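You operate a simulated robot arm through the tools that you are given. There is no shell and no other tool. Be economical: measure what you need, move in short steps, check, and stop when the job is done.

Carry out the task below with a simulated robot arm. There is one attempt and no reset: what you move stays moved.

JOB
Lid the jar, stand it on the blender, blend smooth at LOW, switch off.

Only the result counts: the job must be done as asked and must still hold three seconds after the hand-in. Knocking over, shifting, dropping, spilling or breaking anything else fails it. A push-on lid holds only when it is set on centred and level and pressed home; a screw cap is set on level and turned clockwise until tight.

ROBOT AND FRAMES
A 6-joint arm with a two-finger parallel gripper, fixed in place. Base frame: the origin is at the foot of the arm, x ahead of it, y to its left, z up; the work surface is at about z = 0. Readings come in m, degrees, newtons and seconds.
With the tool pointing down near the work surface it reaches from about 0.14 to 0.58 m from the base axis. Its first joint turns from -66.0 to 66.0 degrees. Payload 2.1 kg.
The TCP is the grasp point between the finger pads, 0.03 m short of the fingertips. In the tool frame z runs along the fingers and y along their closing line. The gripper opens to 0.094 m. The fingers are 0.028 m wide and 0.01 m thick; the gripper's body (0.05 by 0.096 m) begins 0.055 m behind the TCP.
Orientation is that of the tool frame in the base frame, as a unit quaternion [x, y, z, w]. With the fingers straight down and closing along the base's y, the tool's x points along the base's -x, its y along +y and its z along -z.

CONTROLS
- The arm moves only by the tool apply_moves. Its argument "increments" is one flat list of numbers, 7 for each row, row after row: the gripper command, from -1 (fully open) to 1 (shut), values between in proportion, then the shift along the tool's x, y, z in cm, then the turn, a rotation vector about the tool's x, y, z in degrees. In form: [grip, tx, ty, tz, ax, ay, az, grip, tx, ty, tz, ax, ay, az, ...]. A call has 1 to 10 rows; each row shifts and turns the commanded pose from where the row before left it, along the tool's axes as they then stand. A row lasts 0.2 s, in which the tool goes at most 0.05 m and 8.6 degrees; a call with a longer step from one row to the next is refused whole, and so is a gripper value outside its range. A pose out of reach is approached as far as the arm can. The call stops where the force on the tool passes 90 N (or 10 N more than at its start, if that is more) or the arm is blocked; 0.2 s more then pass. Each finger travels about 0.072 m/s and halts on what it meets, pressing with about 27 N; the grip force reading is that of the motor and also rises with nothing between the fingers. The clock runs only during rows and for 0.2 s after the last one: add rows that do not move to give the fingers time. It gives the time, the measured TCP pose, the force on the tool (base axes), the opening and the grip force at its end, in the units of the frame above (readings bear some noise).
- Cameras (640 x 400 px; columns grow to the right, rows downward): "scene" is fixed at [0.0545, -0.368, 0.496]; the picture's right is [0.79, -0.61, 0.00], its down [-0.30, -0.38, -0.88] and it looks along [0.54, 0.69, -0.48] (base axes); focal length 341 px, centre (320, 200). "wrist" rides on the gripper at [0.076, 0.014, -0.102] in the tool frame; the picture's right is [-0.18, 0.98, 0.00], its down [-0.75, -0.14, -0.64] and it looks along [-0.63, -0.12, 0.77] (tool axes); focal length 243 px, centre (320, 200).
- grab_frame(camera): a new picture of that camera. The clock stands still meanwhile.
- measure_at(camera, pixels): for up to 12 pixels [column, row] of the newest picture of that camera ("zoom" is the newest enlarged one), the place [x, y, z] in the base frame of the surface seen there, good to about 0.002 m. The clock stands still meanwhile.
- enlarge(camera, box): a new picture of the part [left, top, right, bottom] of that camera's present view, enlarged. The clock stands still meanwhile.
- hand_in(): hands the job in; it is judged then, once.

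Go step by step. Measure first, check grasps and placings, and put right what went wrong. The budget is 80 turns and 54 pictures, counting those below and the enlarged ones. Unless the task says otherwise, let go and move clear before handing in.

The tools are called as a command line: name --argument value ..., lists and objects as JSON in quotes. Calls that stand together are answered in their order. apply_moves: Moves the arm, as the interface text tells. Its arguments: {"type":"object","properties":{"increments":{"type":"array"}},"required":["increments"]} The other tools are called the same way: grab_frame (camera) takes a picture; measure_at (camera, pixels) gives the place of the surface under pixels of a picture; enlarge (camera, box) takes an enlarged picture of a part of a camera's view; hand_in () hands the job in.

At the start:

```text
clock: 0.0
ee_pos: [0.2245, 0.2378, 0.3527]
tool_rot: [0.0, 1.0, 0.0, 0.0]
contact_force: [0.8, -0.5, 0.6]
grip_width: 0.0938
grasp_force: 0.1
```

scene: 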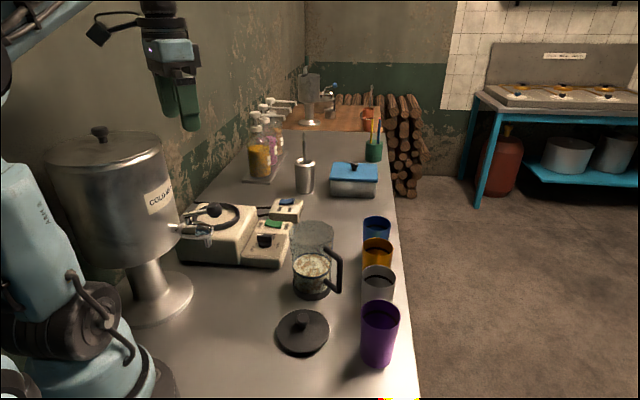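
wrist: 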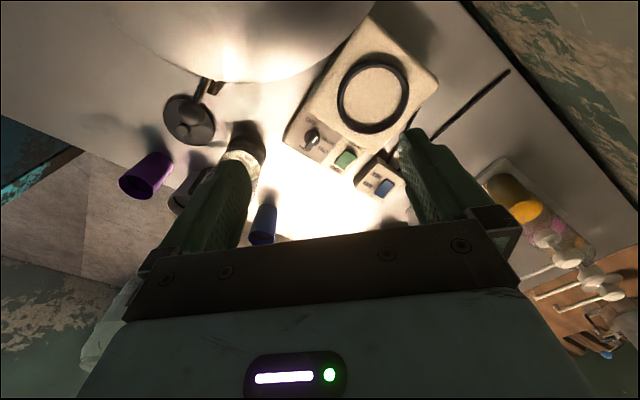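

The scene shows the jar near (313,265), the lid at (302,332), the blender base at (225,235). I'll enlarge for details first.

enlarge --camera "scene" --box '[170, 180, 410, 370]'

enlarge --camera "wrist" --box '[110, 20, 450, 240]'

```text
2.11 times, centred on (290, 275) of scene
```

zoom: 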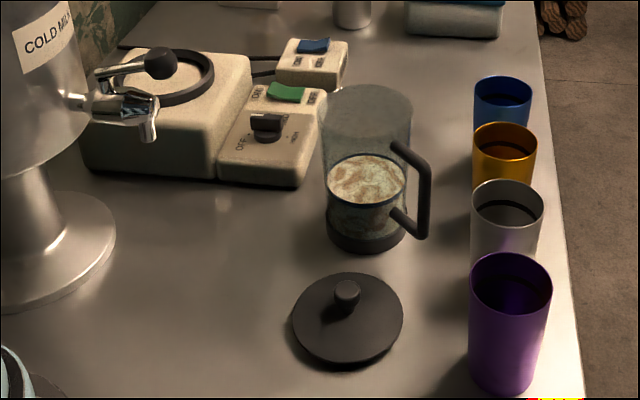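

```text
1.82 times, centred on (280, 130) of wrist
```

zoom: 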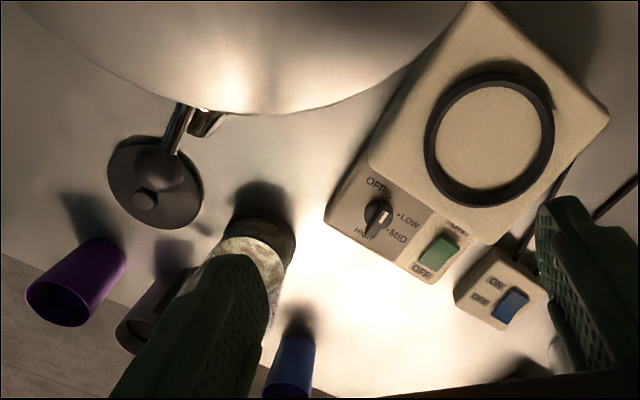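

The dial reads OFF/LOW/MID/HIGH, with a green rocker beside it and a blue rocker on a separate mains box. Next I measure the lid, jar, ring, knob and rockers.

measure_at --camera "zoom" --pixels '[[428, 142], [552, 142], [490, 85], [490, 197], [490, 140], [377, 212], [384, 225], [440, 250], [512, 303], [395, 210], [330, 215], [480, 5]]'

measure_at --camera "scene" --pixels '[[302, 315], [302, 325], [277, 332], [329, 332], [302, 352], [312, 265], [313, 296], [337, 270], [334, 248], [332, 290], [293, 235], [333, 235]]'

enlarge --camera "scene" --box '[230, 185, 350, 305]'

```text
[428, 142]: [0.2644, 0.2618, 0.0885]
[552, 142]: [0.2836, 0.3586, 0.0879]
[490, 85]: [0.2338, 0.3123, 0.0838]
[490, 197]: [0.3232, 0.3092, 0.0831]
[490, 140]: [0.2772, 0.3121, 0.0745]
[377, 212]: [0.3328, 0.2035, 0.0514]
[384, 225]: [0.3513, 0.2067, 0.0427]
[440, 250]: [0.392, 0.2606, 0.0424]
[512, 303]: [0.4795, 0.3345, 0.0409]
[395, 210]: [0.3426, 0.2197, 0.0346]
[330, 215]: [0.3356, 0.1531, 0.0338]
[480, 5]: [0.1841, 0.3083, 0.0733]
```

```text
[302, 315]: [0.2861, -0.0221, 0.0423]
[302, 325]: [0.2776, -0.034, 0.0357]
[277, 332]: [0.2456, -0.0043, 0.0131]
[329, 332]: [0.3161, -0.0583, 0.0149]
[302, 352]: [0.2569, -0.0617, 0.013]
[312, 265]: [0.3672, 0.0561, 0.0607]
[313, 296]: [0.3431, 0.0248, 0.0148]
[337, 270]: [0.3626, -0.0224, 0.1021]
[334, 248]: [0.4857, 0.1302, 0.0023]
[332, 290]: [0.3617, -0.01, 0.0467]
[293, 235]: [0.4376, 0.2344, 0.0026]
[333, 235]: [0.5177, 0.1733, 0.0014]
```

```text
3.33 times, centred on (290, 245) of scene
```

zoom: 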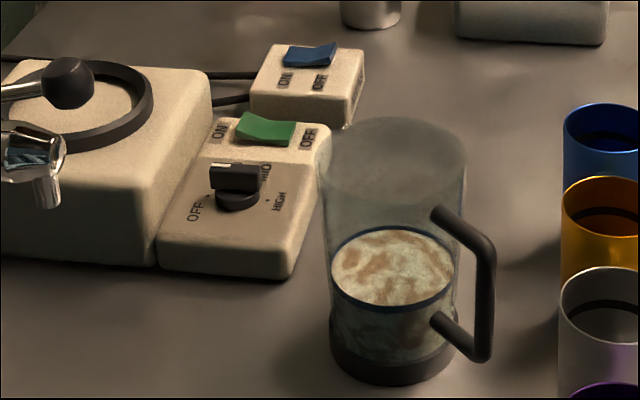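

Jar axis is about (0.368, 0.056), about 0.14 tall; lid about (0.281, -0.031). Now the dispenser, which is an obstacle, plus finer points on the lid and jar.

measure_at --camera "scene" --pixels '[[100, 130], [48, 165], [165, 150], [110, 200], [150, 320], [192, 290], [212, 232], [215, 208], [303, 236], [312, 222], [297, 245], [100, 150]]'

measure_at --camera "zoom" --pixels '[[395, 120], [320, 150], [465, 155], [395, 190], [335, 340], [455, 340], [395, 375], [395, 265], [490, 290], [455, 215], [320, 190], [235, 178]]'

enlarge --camera "scene" --box '[262, 295, 342, 365]'

```text
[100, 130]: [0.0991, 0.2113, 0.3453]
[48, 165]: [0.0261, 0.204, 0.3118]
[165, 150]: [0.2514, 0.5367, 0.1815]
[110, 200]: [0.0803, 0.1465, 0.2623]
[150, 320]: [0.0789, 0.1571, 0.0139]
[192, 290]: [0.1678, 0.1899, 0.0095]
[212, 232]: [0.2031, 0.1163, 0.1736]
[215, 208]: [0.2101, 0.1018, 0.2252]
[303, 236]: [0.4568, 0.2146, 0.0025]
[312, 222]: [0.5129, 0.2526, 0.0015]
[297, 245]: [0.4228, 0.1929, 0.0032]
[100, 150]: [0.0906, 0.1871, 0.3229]
```

```text
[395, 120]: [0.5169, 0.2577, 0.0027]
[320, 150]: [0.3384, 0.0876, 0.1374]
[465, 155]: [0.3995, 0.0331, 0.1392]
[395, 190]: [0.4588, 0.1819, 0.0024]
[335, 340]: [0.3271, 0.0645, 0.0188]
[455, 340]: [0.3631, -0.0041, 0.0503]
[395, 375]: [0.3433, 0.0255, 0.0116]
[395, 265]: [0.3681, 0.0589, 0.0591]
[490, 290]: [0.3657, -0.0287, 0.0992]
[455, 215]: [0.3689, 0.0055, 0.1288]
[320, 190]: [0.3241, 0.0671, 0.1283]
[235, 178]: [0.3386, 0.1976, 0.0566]
```

```text
5.71 times, centred on (302, 330) of scene
```

zoom: 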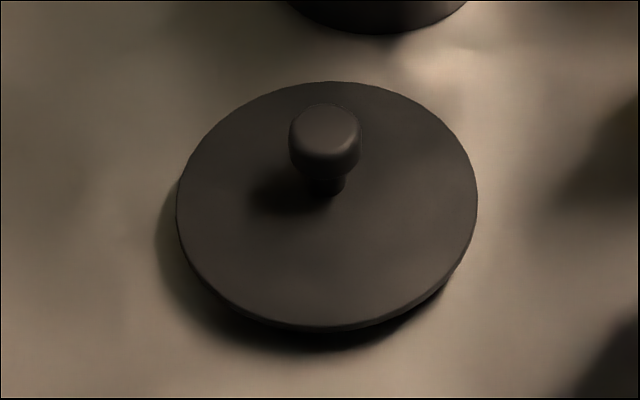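

Lid is about 0.090 m wide, jar 0.082 m; a gripper over the lid would clamp the lid, so I plan to carry the jar level by its upper body and lid it on the base. First a close look at the ring and controls.

enlarge --camera "wrist" --box '[280, 40, 440, 200]'

apply_moves --increments '[-1, -2, -2, 0, 0, 0, 0, -1, -2, -3, 0, 0, 0, 0, -1, -2, -3, 0, 0, 0, 0, -1, -2, -3, 0, 0, 0, 0]'

```text
2.50 times, centred on (360, 120) of wrist
```

zoom: 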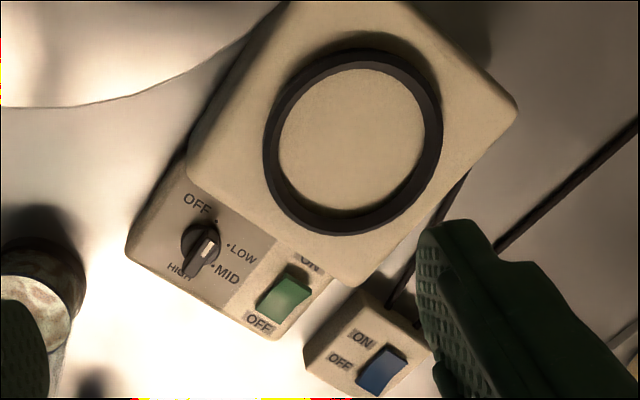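

```text
clock: 1.0
ee_pos: [0.3035, 0.1279, 0.3539]
tool_rot: [0.0, 1.0, 0.001, 0.001]
contact_force: [0.5, -0.1, -0.5]
grip_width: 0.0939
grasp_force: 0.0
```

The dial appears to point at OFF. Before anything moves I take a view from here, to see the lid, jar and controls.

grab_frame --camera "wrist"

enlarge --camera "scene" --box '[235, 190, 310, 270]'

```text
46 pictures are left
```

wrist: 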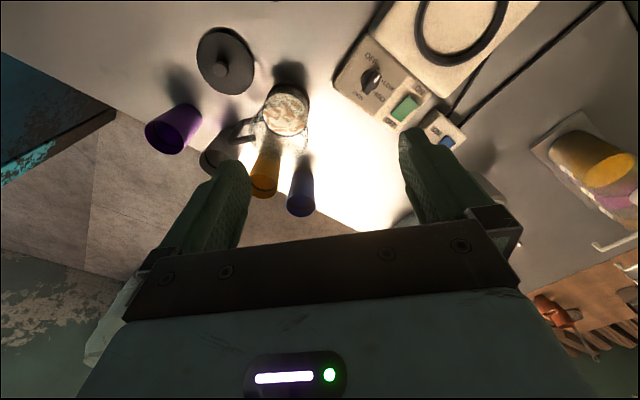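

```text
5.00 times, centred on (272, 230) of scene
```

zoom: 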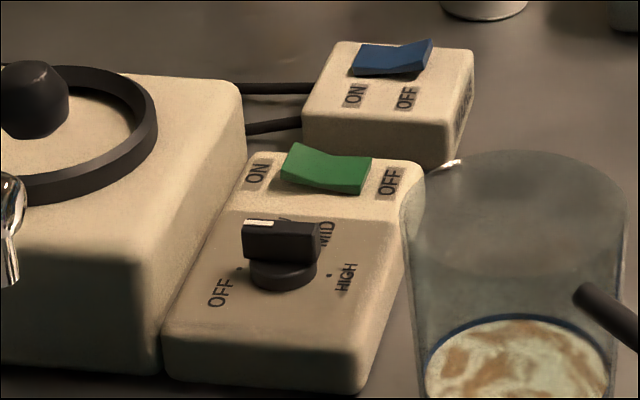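

Green looks pressed at OFF and blue pressed at ON. I'll enlarge the controls from the wrist and measure them accurately.

enlarge --camera "wrist" --box '[330, 40, 470, 150]'

```text
3.64 times, centred on (400, 95) of wrist
```

zoom: 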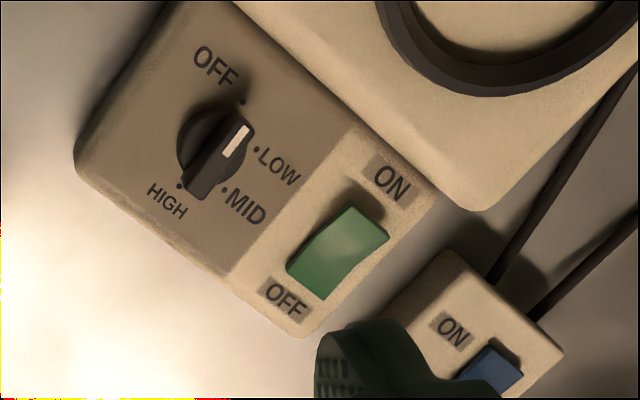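

measure_at --camera "zoom" --pixels '[[243, 101], [256, 150], [223, 190], [180, 186], [240, 130], [226, 154], [195, 185], [186, 150], [370, 222], [305, 280], [340, 245], [320, 115]]'

```text
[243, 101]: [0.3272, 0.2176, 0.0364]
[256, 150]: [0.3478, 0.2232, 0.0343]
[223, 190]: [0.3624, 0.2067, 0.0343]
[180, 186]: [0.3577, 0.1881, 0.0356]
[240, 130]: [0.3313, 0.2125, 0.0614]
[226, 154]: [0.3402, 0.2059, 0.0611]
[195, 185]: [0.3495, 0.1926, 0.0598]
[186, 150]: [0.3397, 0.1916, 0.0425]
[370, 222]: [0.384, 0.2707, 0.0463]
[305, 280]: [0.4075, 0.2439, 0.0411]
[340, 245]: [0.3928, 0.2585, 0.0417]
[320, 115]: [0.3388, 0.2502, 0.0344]
```

Dial centre is (0.3415, 0.203), dots at about 136°, 74°, 9°, -44°; pointer is on OFF. LOW is about 60° clockwise from above. With the jar still away and the green rocker OFF, I set the dial first: go above it, turning the fingers across the bar.

apply_moves --increments '[0.15, -1.9, 3.75, 0, 0, 0, 0, 0.15, -1.9, 3.75, 0, 0, 0, 0, 0.15, 0, 0, 3, 0, 0, 7.5, 0.15, 0, 0, 3, 0, 0, 7.5, 0.15, 0, 0, 3, 0, 0, 7.5, 0.15, 0, 0, 3, 0, 0, 7.5, 0.15, 0, 0, 3, 0, 0, 7.5, 0.15, 0, 0, 3, 0, 0, 7.5, 0.15, 0, 0, 0, 0, 0, 0]'

grab_frame --camera "wrist"

```text
clock: 3.0
ee_pos: [0.3413, 0.2031, 0.1726]
tool_rot: [0.383, 0.924, -0.001, 0.0]
contact_force: [0.6, 0.9, -0.1]
grip_width: 0.0399
grasp_force: 0.1
```

```text
43 pictures are left
```

wrist: 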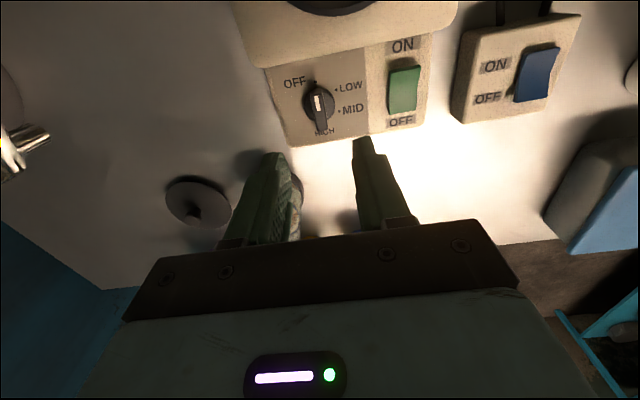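

Aligned over the dial; fingers straddle the bar. Lower to TCP z≈0.078 and close.

apply_moves --increments '[0.15, 0, 0, 3.5, 0, 0, 0, 0.15, 0, 0, 3, 0, 0, 0, 0.15, 0, 0, 2, 0, 0, 0, 0.15, 0, 0, 1, 0, 0, 0]'

grab_frame --camera "scene"

```text
clock: 4.0
ee_pos: [0.3422, 0.2029, 0.0783]
tool_rot: [0.383, 0.924, 0.0, 0.0]
contact_force: [0.4, -0.5, 0.0]
grip_width: 0.04
grasp_force: 0.0
```

```text
42 pictures are left
```

scene: 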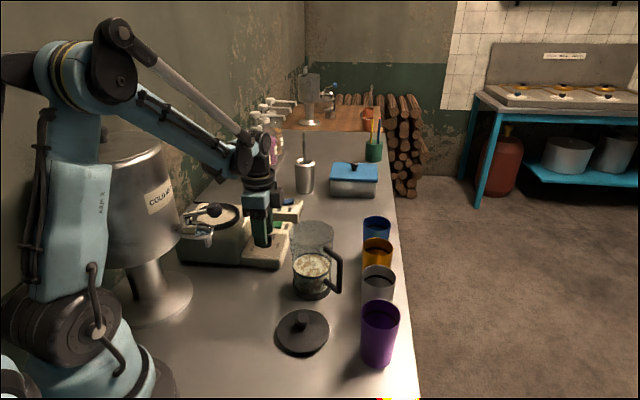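

No contact so far. Close on the bar and turn about 60° clockwise.

apply_moves --increments '[1, 0, 0, 0, 0, 0, 0, 1, 0, 0, 0, 0, 0, 0, 1, 0, 0, 0, 0, 0, 0]'

apply_moves --increments '[1, 0, 0, 0, 0, 0, 7.5, 1, 0, 0, 0, 0, 0, 7.5, 1, 0, 0, 0, 0, 0, 7.5, 1, 0, 0, 0, 0, 0, 7.5, 1, 0, 0, 0, 0, 0, 7.5, 1, 0, 0, 0, 0, 0, 7.5, 1, 0, 0, 0, 0, 0, 7.5, 1, 0, 0, 0, 0, 0, 7.5, 1, 0, 0, 0, 0, 0, 0]'

grab_frame --camera "wrist"

```text
clock: 4.8
ee_pos: [0.3415, 0.2032, 0.078]
tool_rot: [0.383, 0.924, -0.002, -0.001]
contact_force: [-13.1, -12.5, -6.5]
grip_width: 0.0111
grasp_force: 44.2
```

```text
clock: 6.8
ee_pos: [0.3434, 0.2031, 0.0785]
tool_rot: [0.794, 0.608, 0.001, 0.0]
contact_force: [9.2, -7.2, -22.6]
grip_width: 0.0108
grasp_force: 44.4
```

```text
41 pictures are left
```

wrist: 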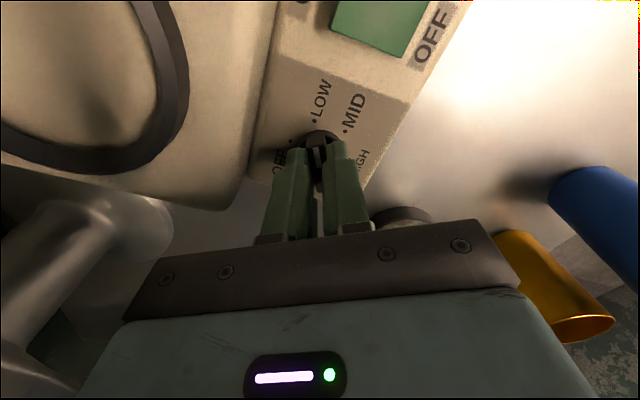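

The bar appears to point to LOW (dot at (312,120)). Release slowly, rise and check.

apply_moves --increments '[0.15, 0, 0, 0, 0, 0, 0, 0.15, 0, 0, 0, 0, 0, 0, 0.15, 0, 0, -2, 0, 0, 0, 0.15, 0, 0, -4, 0, 0, 0, 0.15, 0, 0, -5, 0, 0, 0]'

enlarge --camera "wrist" --box '[220, 0, 440, 150]'

```text
clock: 8.0
ee_pos: [0.3441, 0.2032, 0.1881]
tool_rot: [0.793, 0.609, -0.001, 0.0]
contact_force: [-0.5, -0.4, -0.5]
grip_width: 0.04
grasp_force: 0.0
```

```text
2.67 times, centred on (330, 75) of wrist
```

zoom: 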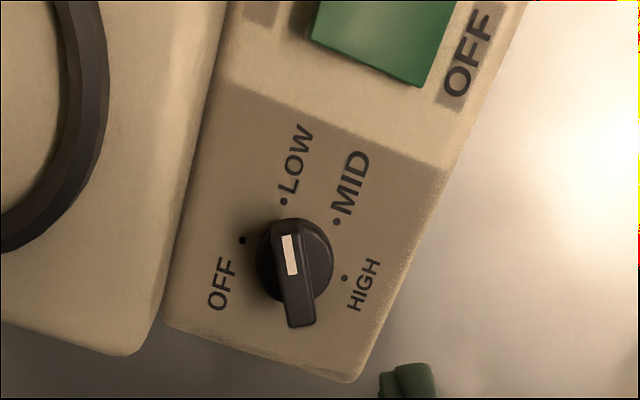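

The dial is on LOW. Now go above the jar with the fingers opened, closing line along x (clear of the handle at -y).

apply_moves --increments '[-1, 0, 0, -4, 0, 0, -7.5, -1, 0, 0, -4, 0, 0, -7.5, -1, -4.3, 0.5, 0, 0, 0, 0, -1, -5, 1, 0, 0, 0, 0, -1, -5, 1, 0, 0, 0, 0, -1, 0, 0, 0, 0, 0, 0]'

grab_frame --camera "wrist"

enlarge --camera "scene" --box '[260, 200, 410, 310]'

```text
refused: row 4 steps farther than a row can; nothing moved
```

```text
39 pictures are left
```

wrist: 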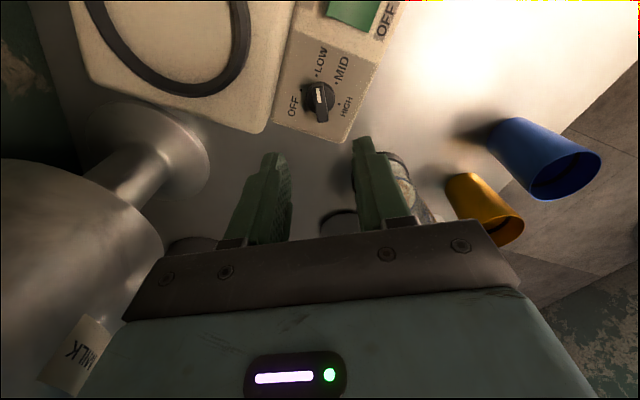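

```text
3.64 times, centred on (335, 255) of scene
```

zoom: 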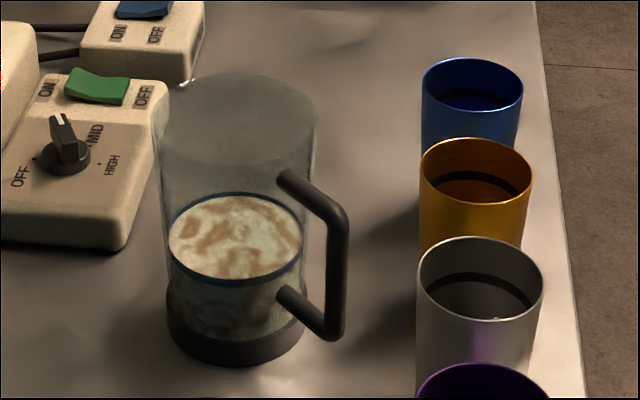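

One row was too long (5.1 cm). I'll resend it shorter and measure rim and cups.

measure_at --camera "zoom" --pixels '[[158, 118], [315, 118], [160, 130], [312, 130], [168, 310], [303, 310], [235, 358], [340, 250], [425, 85], [425, 170], [422, 270], [290, 178]]'

apply_moves --increments '[-1, 0, 0, -4, 0, 0, -7.5, -1, 0, 0, -4, 0, 0, -7.5, -1, -4.3, 0.5, 0, 0, 0, 0, -1, -4, 1, 0, 0, 0, 0, -1, -4, 1, 0, 0, 0, 0, -1, -2, 0, 0, 0, 0, 0, -1, 0, 0, 0, 0, 0, 0]'

grab_frame --camera "wrist"

```text
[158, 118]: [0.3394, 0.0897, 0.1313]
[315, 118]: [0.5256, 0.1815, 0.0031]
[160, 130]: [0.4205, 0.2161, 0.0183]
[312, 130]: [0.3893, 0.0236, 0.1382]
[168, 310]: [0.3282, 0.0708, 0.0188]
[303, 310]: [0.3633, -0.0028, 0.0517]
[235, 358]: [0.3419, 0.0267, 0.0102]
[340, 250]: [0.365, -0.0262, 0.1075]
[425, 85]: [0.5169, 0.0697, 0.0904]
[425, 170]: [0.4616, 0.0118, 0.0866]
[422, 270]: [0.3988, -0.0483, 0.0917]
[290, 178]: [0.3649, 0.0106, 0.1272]
```

```text
clock: 9.6
ee_pos: [0.3683, 0.0607, 0.2674]
tool_rot: [0.707, 0.707, 0.0, 0.0]
contact_force: [-0.3, -0.6, 0.2]
grip_width: 0.0941
grasp_force: 0.1
```

```text
37 pictures are left
```

wrist: 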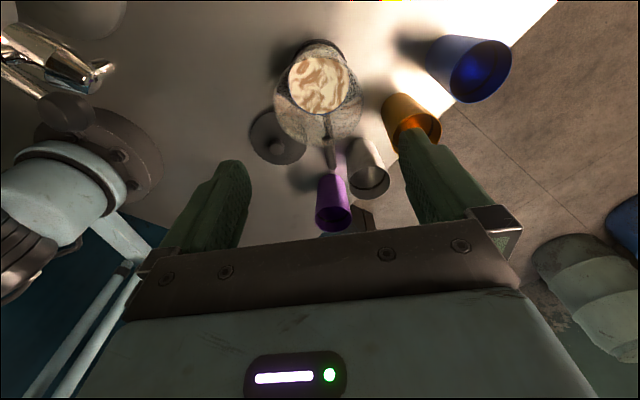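

The jar rim shows at about (275,95)–(362,95). I'll measure to verify the axis before descending.

enlarge --camera "wrist" --box '[250, 30, 390, 170]'

```text
2.86 times, centred on (320, 100) of wrist
```

zoom: 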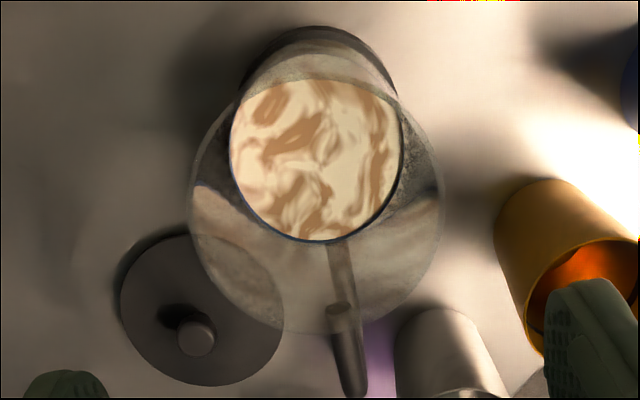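

measure_at --camera "zoom" --pixels '[[190, 205], [442, 205], [189, 215], [441, 215], [231, 150], [402, 150], [240, 90], [396, 90], [316, 240], [315, 80], [340, 310], [197, 340]]'

```text
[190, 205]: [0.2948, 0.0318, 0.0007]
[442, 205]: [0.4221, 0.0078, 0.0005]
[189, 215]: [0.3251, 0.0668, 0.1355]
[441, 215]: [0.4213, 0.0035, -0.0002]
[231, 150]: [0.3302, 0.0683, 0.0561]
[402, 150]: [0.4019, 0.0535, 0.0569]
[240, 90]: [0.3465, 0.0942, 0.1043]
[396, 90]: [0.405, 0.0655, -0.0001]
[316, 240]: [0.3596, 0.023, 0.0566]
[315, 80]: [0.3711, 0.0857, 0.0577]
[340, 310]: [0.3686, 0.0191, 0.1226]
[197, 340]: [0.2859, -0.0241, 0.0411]
```

Jar axis is about (0.367, 0.060). Descend around the upper body to TCP z≈0.105.

apply_moves --increments '[-1, 0, -0.1, 4, 0, 0, 0, -1, 0, 0, 4, 0, 0, 0, -1, 0, 0, 3, 0, 0, 0, -1, 0, 0, 2, 0, 0, 0, -1, 0, 0, 2, 0, 0, 0, -1, 0, 0, 1.2, 0, 0, 0, -1, 0, 0, 0, 0, 0, 0]'

enlarge --camera "scene" --box '[230, 170, 410, 310]'

```text
clock: 11.2
ee_pos: [0.3668, 0.0602, 0.1052]
tool_rot: [0.708, 0.707, 0.0, 0.0]
contact_force: [0.5, -0.6, 0.8]
grip_width: 0.0941
grasp_force: 0.1
```

```text
2.86 times, centred on (320, 240) of scene
```

zoom: 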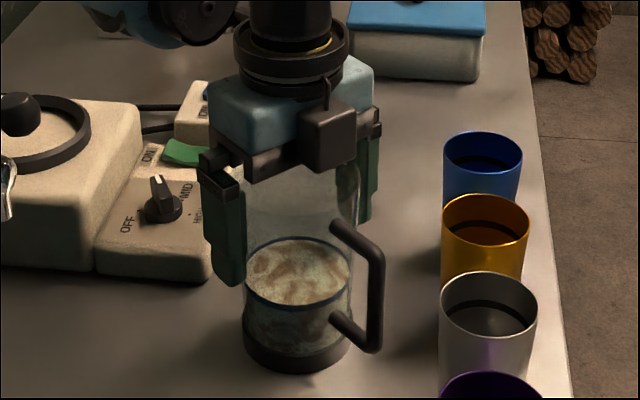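

Fingers straddle the jar without contact. Close, then lift gently.

apply_moves --increments '[1, 0, 0, 0, 0, 0, 0, 1, 0, 0, 0, 0, 0, 0, 1, 0, 0, 0, 0, 0, 0, 1, 0, 0, -0.3, 0, 0, 0, 1, 0, 0, -0.7, 0, 0, 0, 1, 0, 0, -1, 0, 0, 0]'

enlarge --camera "scene" --box '[230, 170, 410, 310]'

```text
clock: 12.6
ee_pos: [0.3667, 0.0611, 0.1264]
tool_rot: [0.707, 0.707, 0.0, 0.0]
contact_force: [0.7, 0.5, -4.1]
grip_width: 0.087
grasp_force: 26.3
```

```text
2.86 times, centred on (320, 240) of scene
```

zoom: 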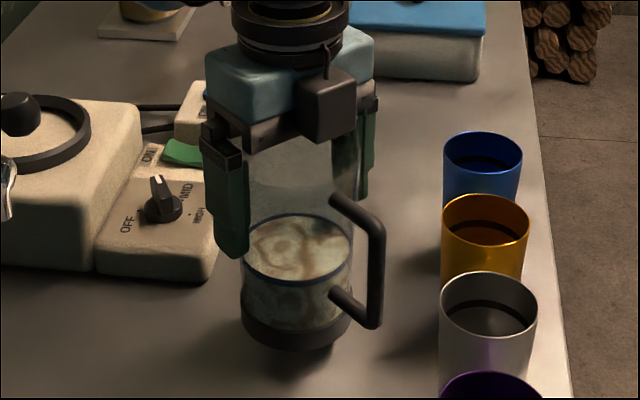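

The jar is lifted (grip 0.087, level). Now measure the ring again while raising the jar slowly.

apply_moves --increments '[1, 0, 0, -2, 0, 0, 0, 1, 0, 0, -2.5, 0, 0, 0, 1, 0, 0, -2.5, 0, 0, 0, 1, 0, 0, -2.5, 0, 0, 0, 1, 0, 0, -1.5, 0, 0, 0, 1, 0, 0, 0, 0, 0, 0]'

enlarge --camera "scene" --box '[175, 190, 265, 270]'

grab_frame --camera "wrist"

```text
clock: 14.0
ee_pos: [0.3663, 0.0598, 0.2361]
tool_rot: [0.707, 0.707, -0.001, 0.0]
contact_force: [1.1, -0.1, -2.6]
grip_width: 0.0872
grasp_force: 26.8
```

```text
5.00 times, centred on (220, 230) of scene
```

zoom: 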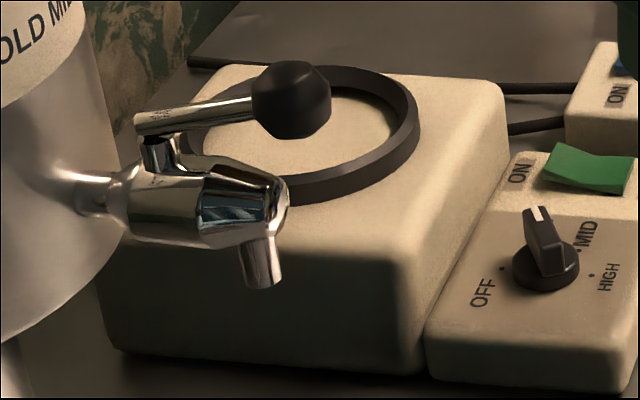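

```text
32 pictures are left
```

wrist: 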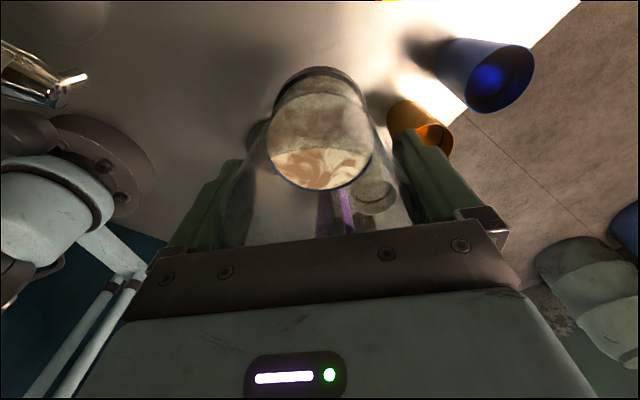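

I measure ring points on its upper edge.

measure_at --camera "zoom" --pixels '[[418, 105], [412, 100], [410, 122], [395, 145], [370, 163], [340, 176], [310, 182], [360, 72], [390, 84], [220, 150], [395, 118], [185, 160]]'

```text
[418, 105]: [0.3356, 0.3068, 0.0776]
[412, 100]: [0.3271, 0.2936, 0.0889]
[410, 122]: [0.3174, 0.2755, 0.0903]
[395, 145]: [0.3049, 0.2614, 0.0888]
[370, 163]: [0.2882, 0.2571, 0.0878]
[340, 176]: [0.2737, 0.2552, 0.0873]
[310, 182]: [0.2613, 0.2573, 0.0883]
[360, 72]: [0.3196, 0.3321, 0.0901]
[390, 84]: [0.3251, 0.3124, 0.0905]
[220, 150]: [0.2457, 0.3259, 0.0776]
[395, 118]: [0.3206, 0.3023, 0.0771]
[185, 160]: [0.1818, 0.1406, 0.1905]
```

Ring centre fits about (0.2755, 0.309), top z 0.089, inner floor z 0.077. Carry the jar there slowly and level.

apply_moves --increments '[1, 1, -0.4, 0, 0, 0, 0, 1, 2, -0.7, 0, 0, 0, 0, 1, 3, -1.1, 0, 0, 0, 0, 1, 3, -1.1, 0, 0, 0, 0, 1, 3, -1.1, 0, 0, 0, 0, 1, 3, -1.1, 0, 0, 0, 0, 1, 3, -1.1, 0, 0, 0, 0, 1, 3, -1.1, 0, 0, 0, 0, 1, 2.5, -0.9, 0, 0, 0, 0, 1, 1.4, -0.5, 0, 0, 0, 0]'

grab_frame --camera "scene"

grab_frame --camera "wrist"

```text
clock: 16.2
ee_pos: [0.2755, 0.309, 0.2372]
tool_rot: [0.707, 0.707, 0.0, 0.0]
contact_force: [-0.2, -0.2, -3.1]
grip_width: 0.0869
grasp_force: 27.4
```

```text
31 pictures are left
```

scene: 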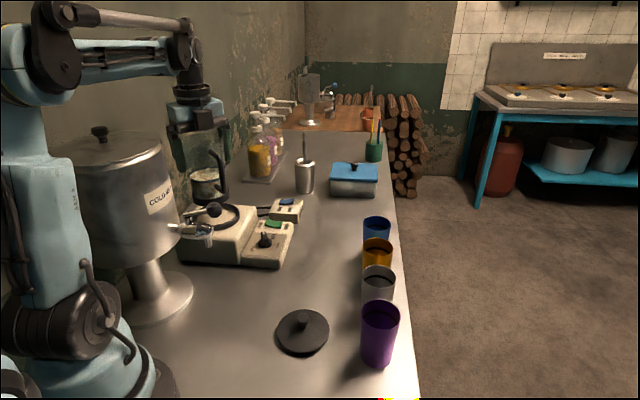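

```text
30 pictures are left
```

wrist: 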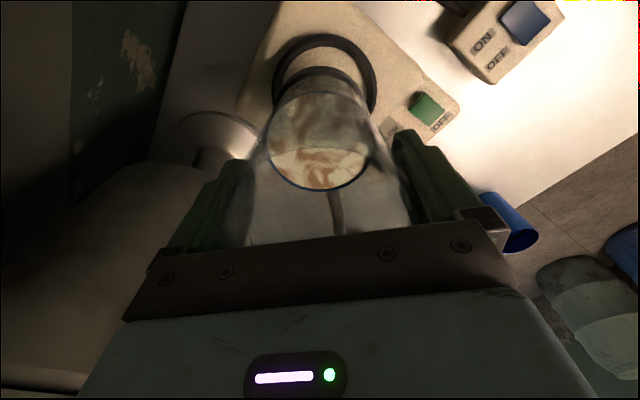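

The +y half of the ring is visible around (325,37) in the wrist view; I measure it to refine its centre.

enlarge --camera "wrist" --box '[250, 20, 410, 120]'

```text
4.00 times, centred on (330, 70) of wrist
```

zoom: 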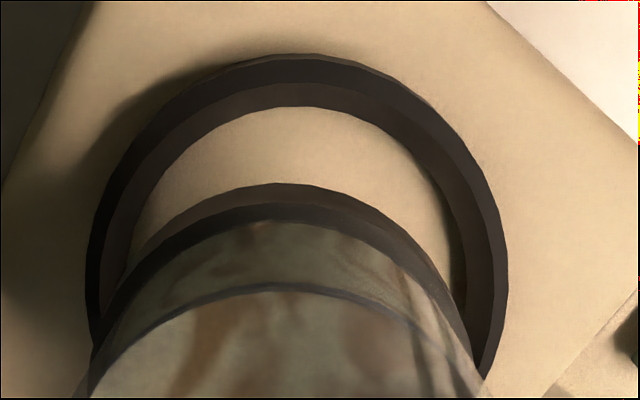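

measure_at --camera "zoom" --pixels '[[290, 72], [94, 260], [502, 260], [150, 150], [440, 140], [96, 300], [500, 300], [278, 187], [160, 235], [400, 235], [375, 75], [200, 95]]'

```text
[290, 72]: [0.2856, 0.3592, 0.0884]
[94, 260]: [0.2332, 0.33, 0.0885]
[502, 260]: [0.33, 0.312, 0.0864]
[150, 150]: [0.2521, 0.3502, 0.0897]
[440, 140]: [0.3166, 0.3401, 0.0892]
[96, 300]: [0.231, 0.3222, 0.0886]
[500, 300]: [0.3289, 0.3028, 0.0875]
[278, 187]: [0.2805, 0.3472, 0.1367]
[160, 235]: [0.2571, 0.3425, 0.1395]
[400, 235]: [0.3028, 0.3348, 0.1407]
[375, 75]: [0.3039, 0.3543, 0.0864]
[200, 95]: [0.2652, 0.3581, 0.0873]
```

Ring centre is (0.278, 0.309) and the jar bottom is centred on the TCP, so shift 2.5 mm in x and lower until just above the seat.

apply_moves --increments '[1, 0, 0.25, 0, 0, 0, 0, 1, 0, 0, 1.5, 0, 0, 0, 1, 0, 0, 1.5, 0, 0, 0, 1, 0, 0, 1, 0, 0, 0, 1, 0, 0, 0.6, 0, 0, 0, 1, 0, 0, 0, 0, 0, 0]'

enlarge --camera "wrist" --box '[230, 20, 410, 150]'

```text
clock: 17.6
ee_pos: [0.2783, 0.3088, 0.1895]
tool_rot: [0.707, 0.707, 0.0, 0.0]
contact_force: [0.7, 0.1, -3.8]
grip_width: 0.087
grasp_force: 27.1
```

```text
3.08 times, centred on (320, 85) of wrist
```

zoom: 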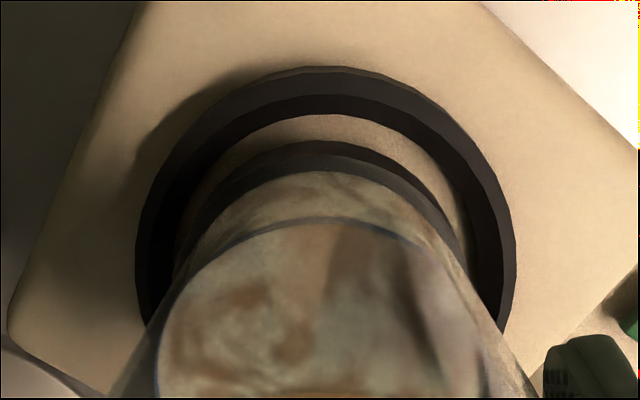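

Well centred in the ring. Lower in 2 mm steps till contact.

apply_moves --increments '[1, 0, 0, 0.3, 0, 0, 0, 1, 0, 0, 0.2, 0, 0, 0, 1, 0, 0, 0.15, 0, 0, 0, 1, 0, 0, 0.15, 0, 0, 0]'

```text
clock: 18.6
ee_pos: [0.2779, 0.3085, 0.183]
tool_rot: [0.707, 0.707, 0.0, 0.0]
contact_force: [-0.2, 1.3, -3.6]
grip_width: 0.0873
grasp_force: 27.0
```

apply_moves --increments '[1, 0, 0, 0.1, 0, 0, 0, 1, 0, 0, 0.1, 0, 0, 0]'

enlarge --camera "wrist" --box '[230, 20, 410, 150]'

```text
clock: 19.2
ee_pos: [0.2785, 0.3084, 0.1804]
tool_rot: [0.707, 0.707, 0.001, 0.0]
contact_force: [-0.7, -0.4, 2.1]
grip_width: 0.087
grasp_force: 27.5
```

```text
3.08 times, centred on (320, 85) of wrist
```

zoom: 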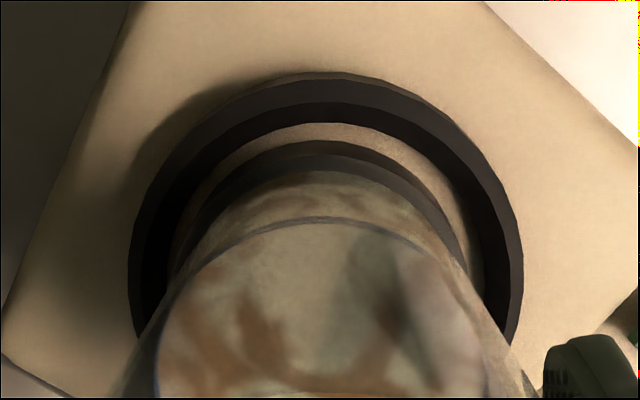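

Contact: the load has gone to the base. Open and rise straight up.

apply_moves --increments '[-1, 0, 0, 0, 0, 0, 0, -1, 0, 0, 0, 0, 0, 0, -1, 0, 0, -1, 0, 0, 0, -1, 0, 0, -3, 0, 0, 0, -1, 0, 0, -4, 0, 0, 0, -1, 0, 0, -4, 0, 0, 0, -1, 0, 0, -1, 0, 0, 0]'

grab_frame --camera "wrist"

enlarge --camera "scene" --box '[160, 120, 310, 270]'

```text
clock: 20.8
ee_pos: [0.2776, 0.3094, 0.3117]
tool_rot: [0.707, 0.707, 0.0, 0.0]
contact_force: [0.3, 1.6, -0.6]
grip_width: 0.0939
grasp_force: 0.1
```

```text
26 pictures are left
```

wrist: 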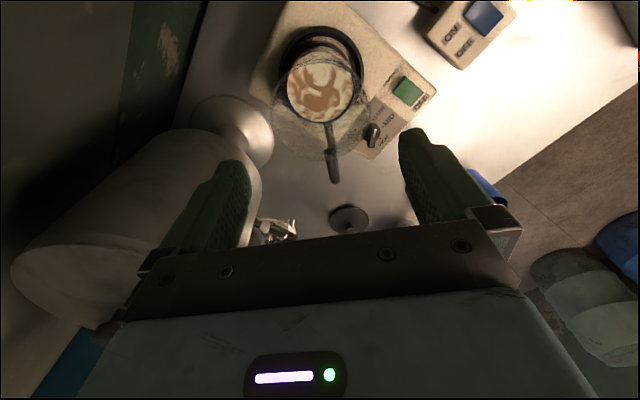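

```text
2.67 times, centred on (235, 195) of scene
```

zoom: 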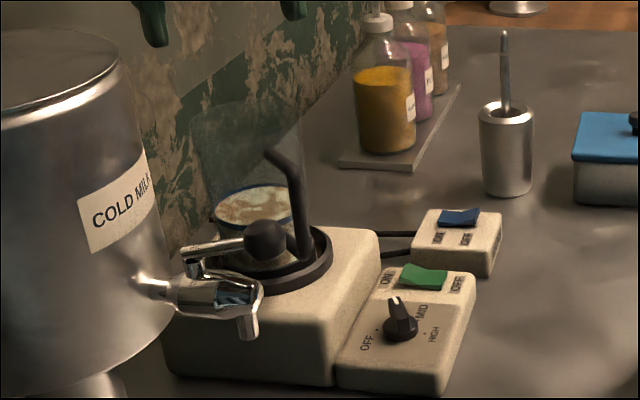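

The jar stands in the ring. I'll measure its rim now from above for the lid placing.

enlarge --camera "wrist" --box '[250, 20, 390, 190]'

```text
2.35 times, centred on (320, 105) of wrist
```

zoom: 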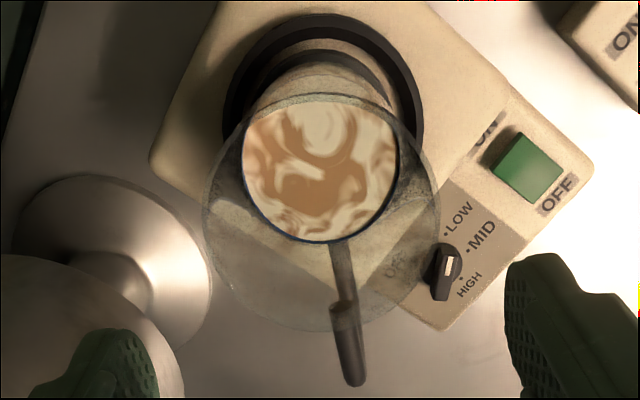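

measure_at --camera "zoom" --pixels '[[205, 213], [437, 213], [204, 225], [438, 222], [320, 330], [240, 300], [400, 300], [243, 165], [399, 165], [320, 242], [345, 330], [434, 180]]'

```text
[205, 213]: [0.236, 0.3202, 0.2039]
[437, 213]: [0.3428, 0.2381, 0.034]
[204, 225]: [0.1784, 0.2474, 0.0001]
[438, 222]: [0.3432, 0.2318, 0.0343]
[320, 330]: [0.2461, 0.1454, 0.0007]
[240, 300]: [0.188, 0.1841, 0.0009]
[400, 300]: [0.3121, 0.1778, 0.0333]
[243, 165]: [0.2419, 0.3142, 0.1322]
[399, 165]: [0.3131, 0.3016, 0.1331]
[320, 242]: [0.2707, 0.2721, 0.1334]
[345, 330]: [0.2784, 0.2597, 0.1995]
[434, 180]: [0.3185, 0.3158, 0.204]
```

The jar's centre on the base is about (0.278, 0.308). Now fetch the lid: move above it with the fingers half open.

apply_moves --increments '[-0.2, -3, 0, 0, 0, 0, 0, -0.2, -4.5, 0.2, 0, 0, 0, 0, -0.2, -4.5, 0.2, 0, 0, 0, 0, -0.2, -4.5, 0.2, 0, 0, 0, 0, -0.2, -4.5, 0.2, 0, 0, 0, 0, -0.2, -4.5, 0, -2, 0, 0, 0, -0.2, -4.5, 0, 0, 0, 0, 0, -0.2, -3.3, 0, 0, 0, 0, 0, -0.2, 0, 0, 4.5, 0, 0, 0, -0.2, 0, 0, 4.5, 0, 0, 0]'

enlarge --camera "wrist" --box '[230, 20, 410, 170]'

```text
clock: 23.0
ee_pos: [0.2857, -0.0242, 0.2398]
tool_rot: [0.706, 0.708, 0.0, 0.0]
contact_force: [0.3, -0.3, -0.2]
grip_width: 0.0564
grasp_force: 0.1
```

```text
2.67 times, centred on (320, 95) of wrist
```

zoom: 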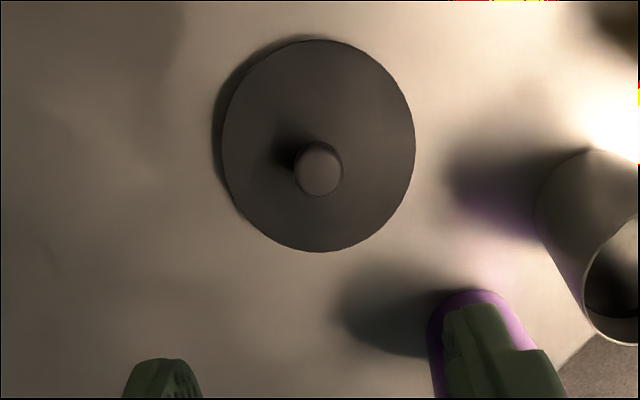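

measure_at --camera "zoom" --pixels '[[225, 150], [413, 150], [318, 43], [318, 249], [318, 172], [296, 172], [341, 172], [318, 150], [318, 194], [480, 293], [432, 330], [250, 75]]'

```text
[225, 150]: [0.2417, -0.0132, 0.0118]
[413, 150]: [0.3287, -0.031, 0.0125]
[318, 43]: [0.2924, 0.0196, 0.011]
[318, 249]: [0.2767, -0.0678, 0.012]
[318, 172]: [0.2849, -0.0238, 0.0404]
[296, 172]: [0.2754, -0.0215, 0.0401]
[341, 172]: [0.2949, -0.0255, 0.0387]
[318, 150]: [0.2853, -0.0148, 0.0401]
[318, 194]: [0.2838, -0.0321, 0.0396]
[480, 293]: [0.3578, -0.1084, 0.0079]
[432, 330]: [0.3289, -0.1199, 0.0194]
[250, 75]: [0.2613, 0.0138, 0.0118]
```

Lid centre/knob is (0.285, -0.0235), knob top z 0.040, lid top 0.012. Descend to TCP z≈0.048 and grip the knob.

apply_moves --increments '[-0.2, 0.07, -0.07, 4.5, 0, 0, 0, -0.2, 0, 0, 4.5, 0, 0, 0, -0.2, 0, 0, 4, 0, 0, 0, -0.2, 0, 0, 3, 0, 0, 0, -0.2, 0, 0, 2, 0, 0, 0, -0.2, 0, 0, 1.2, 0, 0, 0, -0.2, 0, 0, 0, 0, 0, 0]'

apply_moves --increments '[1, 0, 0, 0, 0, 0, 0, 1, 0, 0, 0, 0, 0, 0, 1, 0, 0, 0, 0, 0, 0, 1, 0, 0, -0.5, 0, 0, 0, 1, 0, 0, -1.5, 0, 0, 0, 1, 0, 0, -3, 0, 0, 0, 1, 0, 0, 0, 0, 0, 0]'

enlarge --camera "scene" --box '[230, 210, 370, 360]'

grab_frame --camera "wrist"

```text
clock: 24.6
ee_pos: [0.2848, -0.0236, 0.0477]
tool_rot: [0.707, 0.707, 0.0, 0.001]
contact_force: [-1.3, -0.4, 0.5]
grip_width: 0.0565
grasp_force: 0.1
```

```text
clock: 26.2
ee_pos: [0.2868, -0.0234, 0.0982]
tool_rot: [0.707, 0.707, -0.001, 0.0]
contact_force: [0.2, 0.1, -0.3]
grip_width: 0.0203
grasp_force: 27.0
```

```text
2.67 times, centred on (300, 285) of scene
```

zoom: 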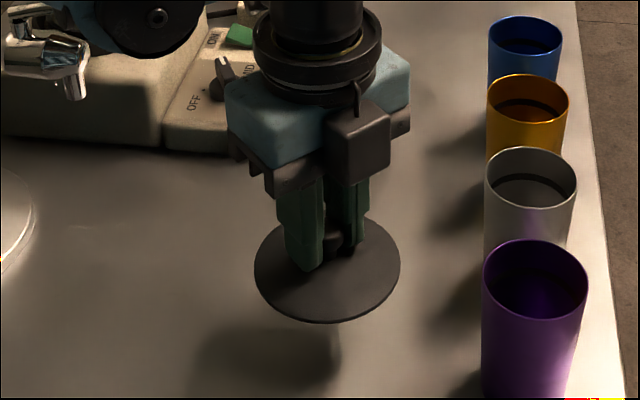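

```text
21 pictures are left
```

wrist: 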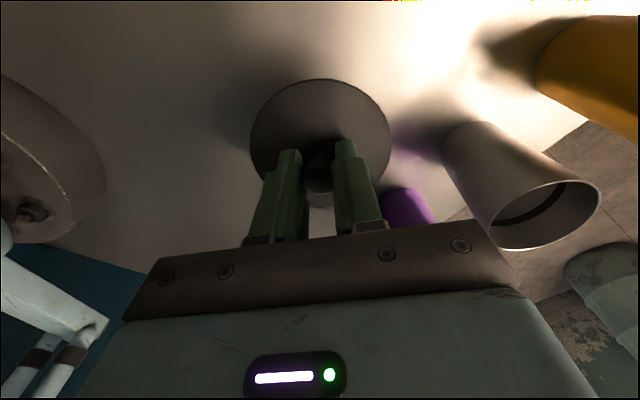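

The lid is held by the knob. I check its level and centre relative to the TCP.

measure_at --camera "wrist" --pixels '[[255, 130], [386, 130], [320, 82], [262, 110], [380, 110], [258, 165], [382, 165], [320, 120]]'

```text
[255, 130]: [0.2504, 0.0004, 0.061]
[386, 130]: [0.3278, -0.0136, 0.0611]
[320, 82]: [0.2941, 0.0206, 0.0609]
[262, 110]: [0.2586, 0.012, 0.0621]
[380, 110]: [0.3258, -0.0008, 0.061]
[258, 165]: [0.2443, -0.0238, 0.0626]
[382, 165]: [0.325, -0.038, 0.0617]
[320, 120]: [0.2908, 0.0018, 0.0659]
```

Level to within 1 mm. Raise to z 0.30 and carry over the jar.

apply_moves --increments '[1, 0, 0, -4, 0, 0, 0, 1, 0, 0, -4, 0, 0, 0, 1, 0, 0, -4, 0, 0, 0, 1, 0, 0, -4, 0, 0, 0, 1, 0, 0, -4, 0, 0, 0, 1, 0, 0, -2, 0, 0, 0, 1, 3.1, 0, 0, 0, 0, 0, 1, 4, 0, 0, 0, 0, 0, 1, 4, 0, 0, 0, 0, 0]'

apply_moves --increments '[1, 4, -0.2, 0, 0, 0, 0, 1, 4, -0.2, 0, 0, 0, 0, 1, 4, -0.2, 0, 0, 0, 0, 1, 4, -0.1, 0, 0, 0, 0, 1, 3, 0, 0, 0, 0, 0, 1, 2, 0, 0, 0, 0, 0, 1, 1, 0, 0, 0, 0, 0, 1, 0, 0, 0, 0, 0, 0]'

grab_frame --camera "wrist"

enlarge --camera "scene" --box '[140, 90, 300, 250]'

```text
clock: 28.2
ee_pos: [0.2853, 0.0885, 0.3173]
tool_rot: [0.707, 0.707, 0.0, 0.0]
contact_force: [0.5, -0.9, -1.1]
grip_width: 0.0203
grasp_force: 26.9
```

```text
clock: 30.0
ee_pos: [0.2776, 0.3078, 0.3178]
tool_rot: [0.707, 0.707, 0.0, -0.001]
contact_force: [-0.1, -0.5, 0.1]
grip_width: 0.0201
grasp_force: 26.9
```

```text
20 pictures are left
```

wrist: 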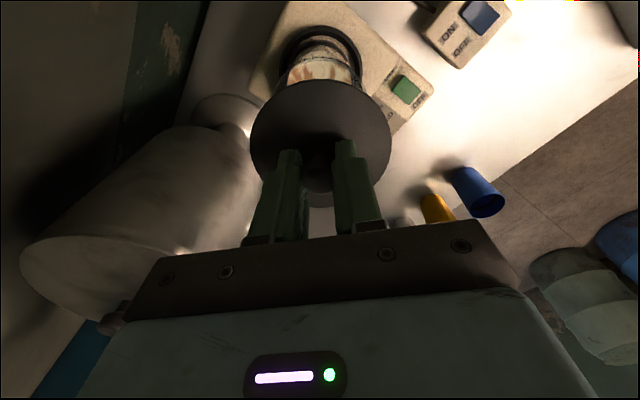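

```text
2.50 times, centred on (220, 170) of scene
```

zoom: 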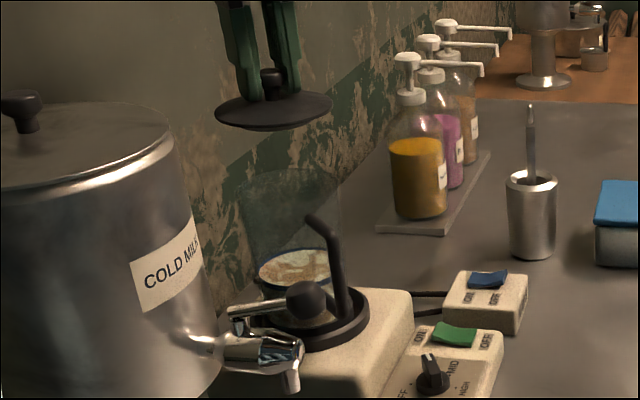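

Rough check suggests a possible few-mm offset between lid and jar in the scene view; I enlarge to verify.

enlarge --camera "scene" --box '[165, 110, 245, 210]'

```text
4.00 times, centred on (205, 160) of scene
```

zoom: 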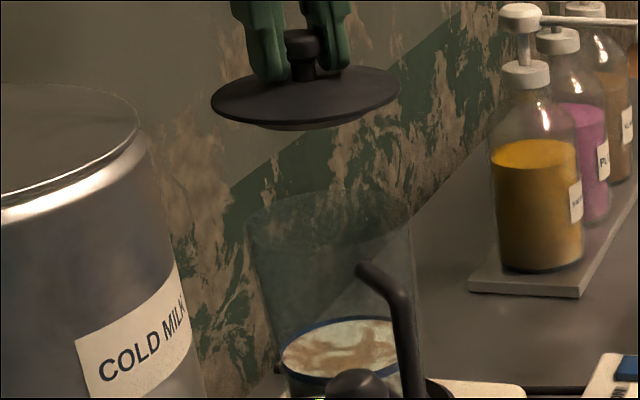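

The difference is about 1–2 mm; I correct by ~1 mm and lower to just above the rim.

apply_moves --increments '[1, -0.06, 0.08, 2, 0, 0, 0, 1, 0, 0, 1.5, 0, 0, 0, 1, 0, 0, 1, 0, 0, 0, 1, 0, 0, 0.4, 0, 0, 0, 1, 0, 0, 0, 0, 0, 0]'

enlarge --camera "scene" --box '[165, 110, 245, 210]'

enlarge --camera "wrist" --box '[220, 50, 420, 220]'

```text
clock: 31.2
ee_pos: [0.2783, 0.3085, 0.2689]
tool_rot: [0.708, 0.706, 0.001, 0.0]
contact_force: [-1.1, -0.6, -0.7]
grip_width: 0.0204
grasp_force: 27.6
```

```text
4.00 times, centred on (205, 160) of scene
```

zoom: 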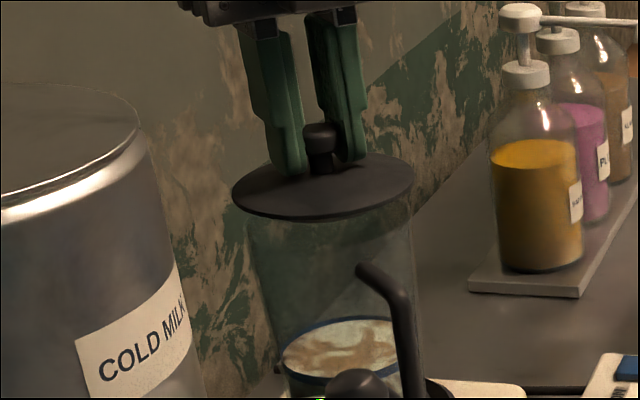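

```text
2.35 times, centred on (320, 135) of wrist
```

zoom: 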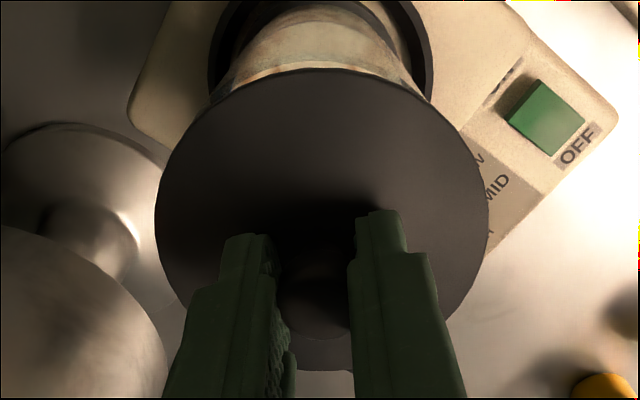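

Lid and jar agree to about 1 mm. Lower in small steps and watch the force.

apply_moves --increments '[1, 0, 0, 0.2, 0, 0, 0, 1, 0, 0, 0.2, 0, 0, 0, 1, 0, 0, 0.15, 0, 0, 0, 1, 0, 0, 0.15, 0, 0, 0]'

```text
clock: 32.2
ee_pos: [0.2783, 0.3079, 0.2632]
tool_rot: [0.707, 0.707, 0.001, -0.001]
contact_force: [0.0, -0.7, -1.2]
grip_width: 0.0201
grasp_force: 27.4
```

apply_moves --increments '[1, 0, 0, 0.15, 0, 0, 0, 1, 0, 0, 0.15, 0, 0, 0, 1, 0, 0, 0.15, 0, 0, 0]'

```text
clock: 33.0
ee_pos: [0.2797, 0.3076, 0.2582]
tool_rot: [0.707, 0.707, 0.0, 0.0]
contact_force: [-0.7, 0.7, -0.8]
grip_width: 0.0203
grasp_force: 27.1
```

apply_moves --increments '[1, 0, 0, 0.15, 0, 0, 0, 1, 0, 0, 0.15, 0, 0, 0, 1, 0, 0, 0.1, 0, 0, 0]'

enlarge --camera "scene" --box '[165, 110, 245, 210]'

```text
clock: 33.8
ee_pos: [0.28, 0.3067, 0.2528]
tool_rot: [0.707, 0.707, 0.0, 0.0]
contact_force: [-0.2, 0.3, -0.4]
grip_width: 0.02
grasp_force: 26.9
```

```text
4.00 times, centred on (205, 160) of scene
```

zoom: 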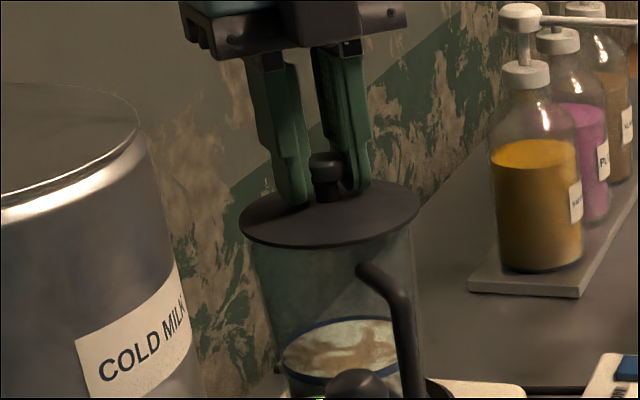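

The lid is at rim level, no resistance yet; continue lowering.

apply_moves --increments '[1, 0, 0, 0.15, 0, 0, 0, 1, 0, 0, 0.15, 0, 0, 0]'

```text
clock: 34.4
ee_pos: [0.2795, 0.3073, 0.2518]
tool_rot: [0.706, 0.708, 0.001, -0.001]
contact_force: [-1.6, 4.2, 15.4]
grip_width: 0.02
grasp_force: 26.8
```

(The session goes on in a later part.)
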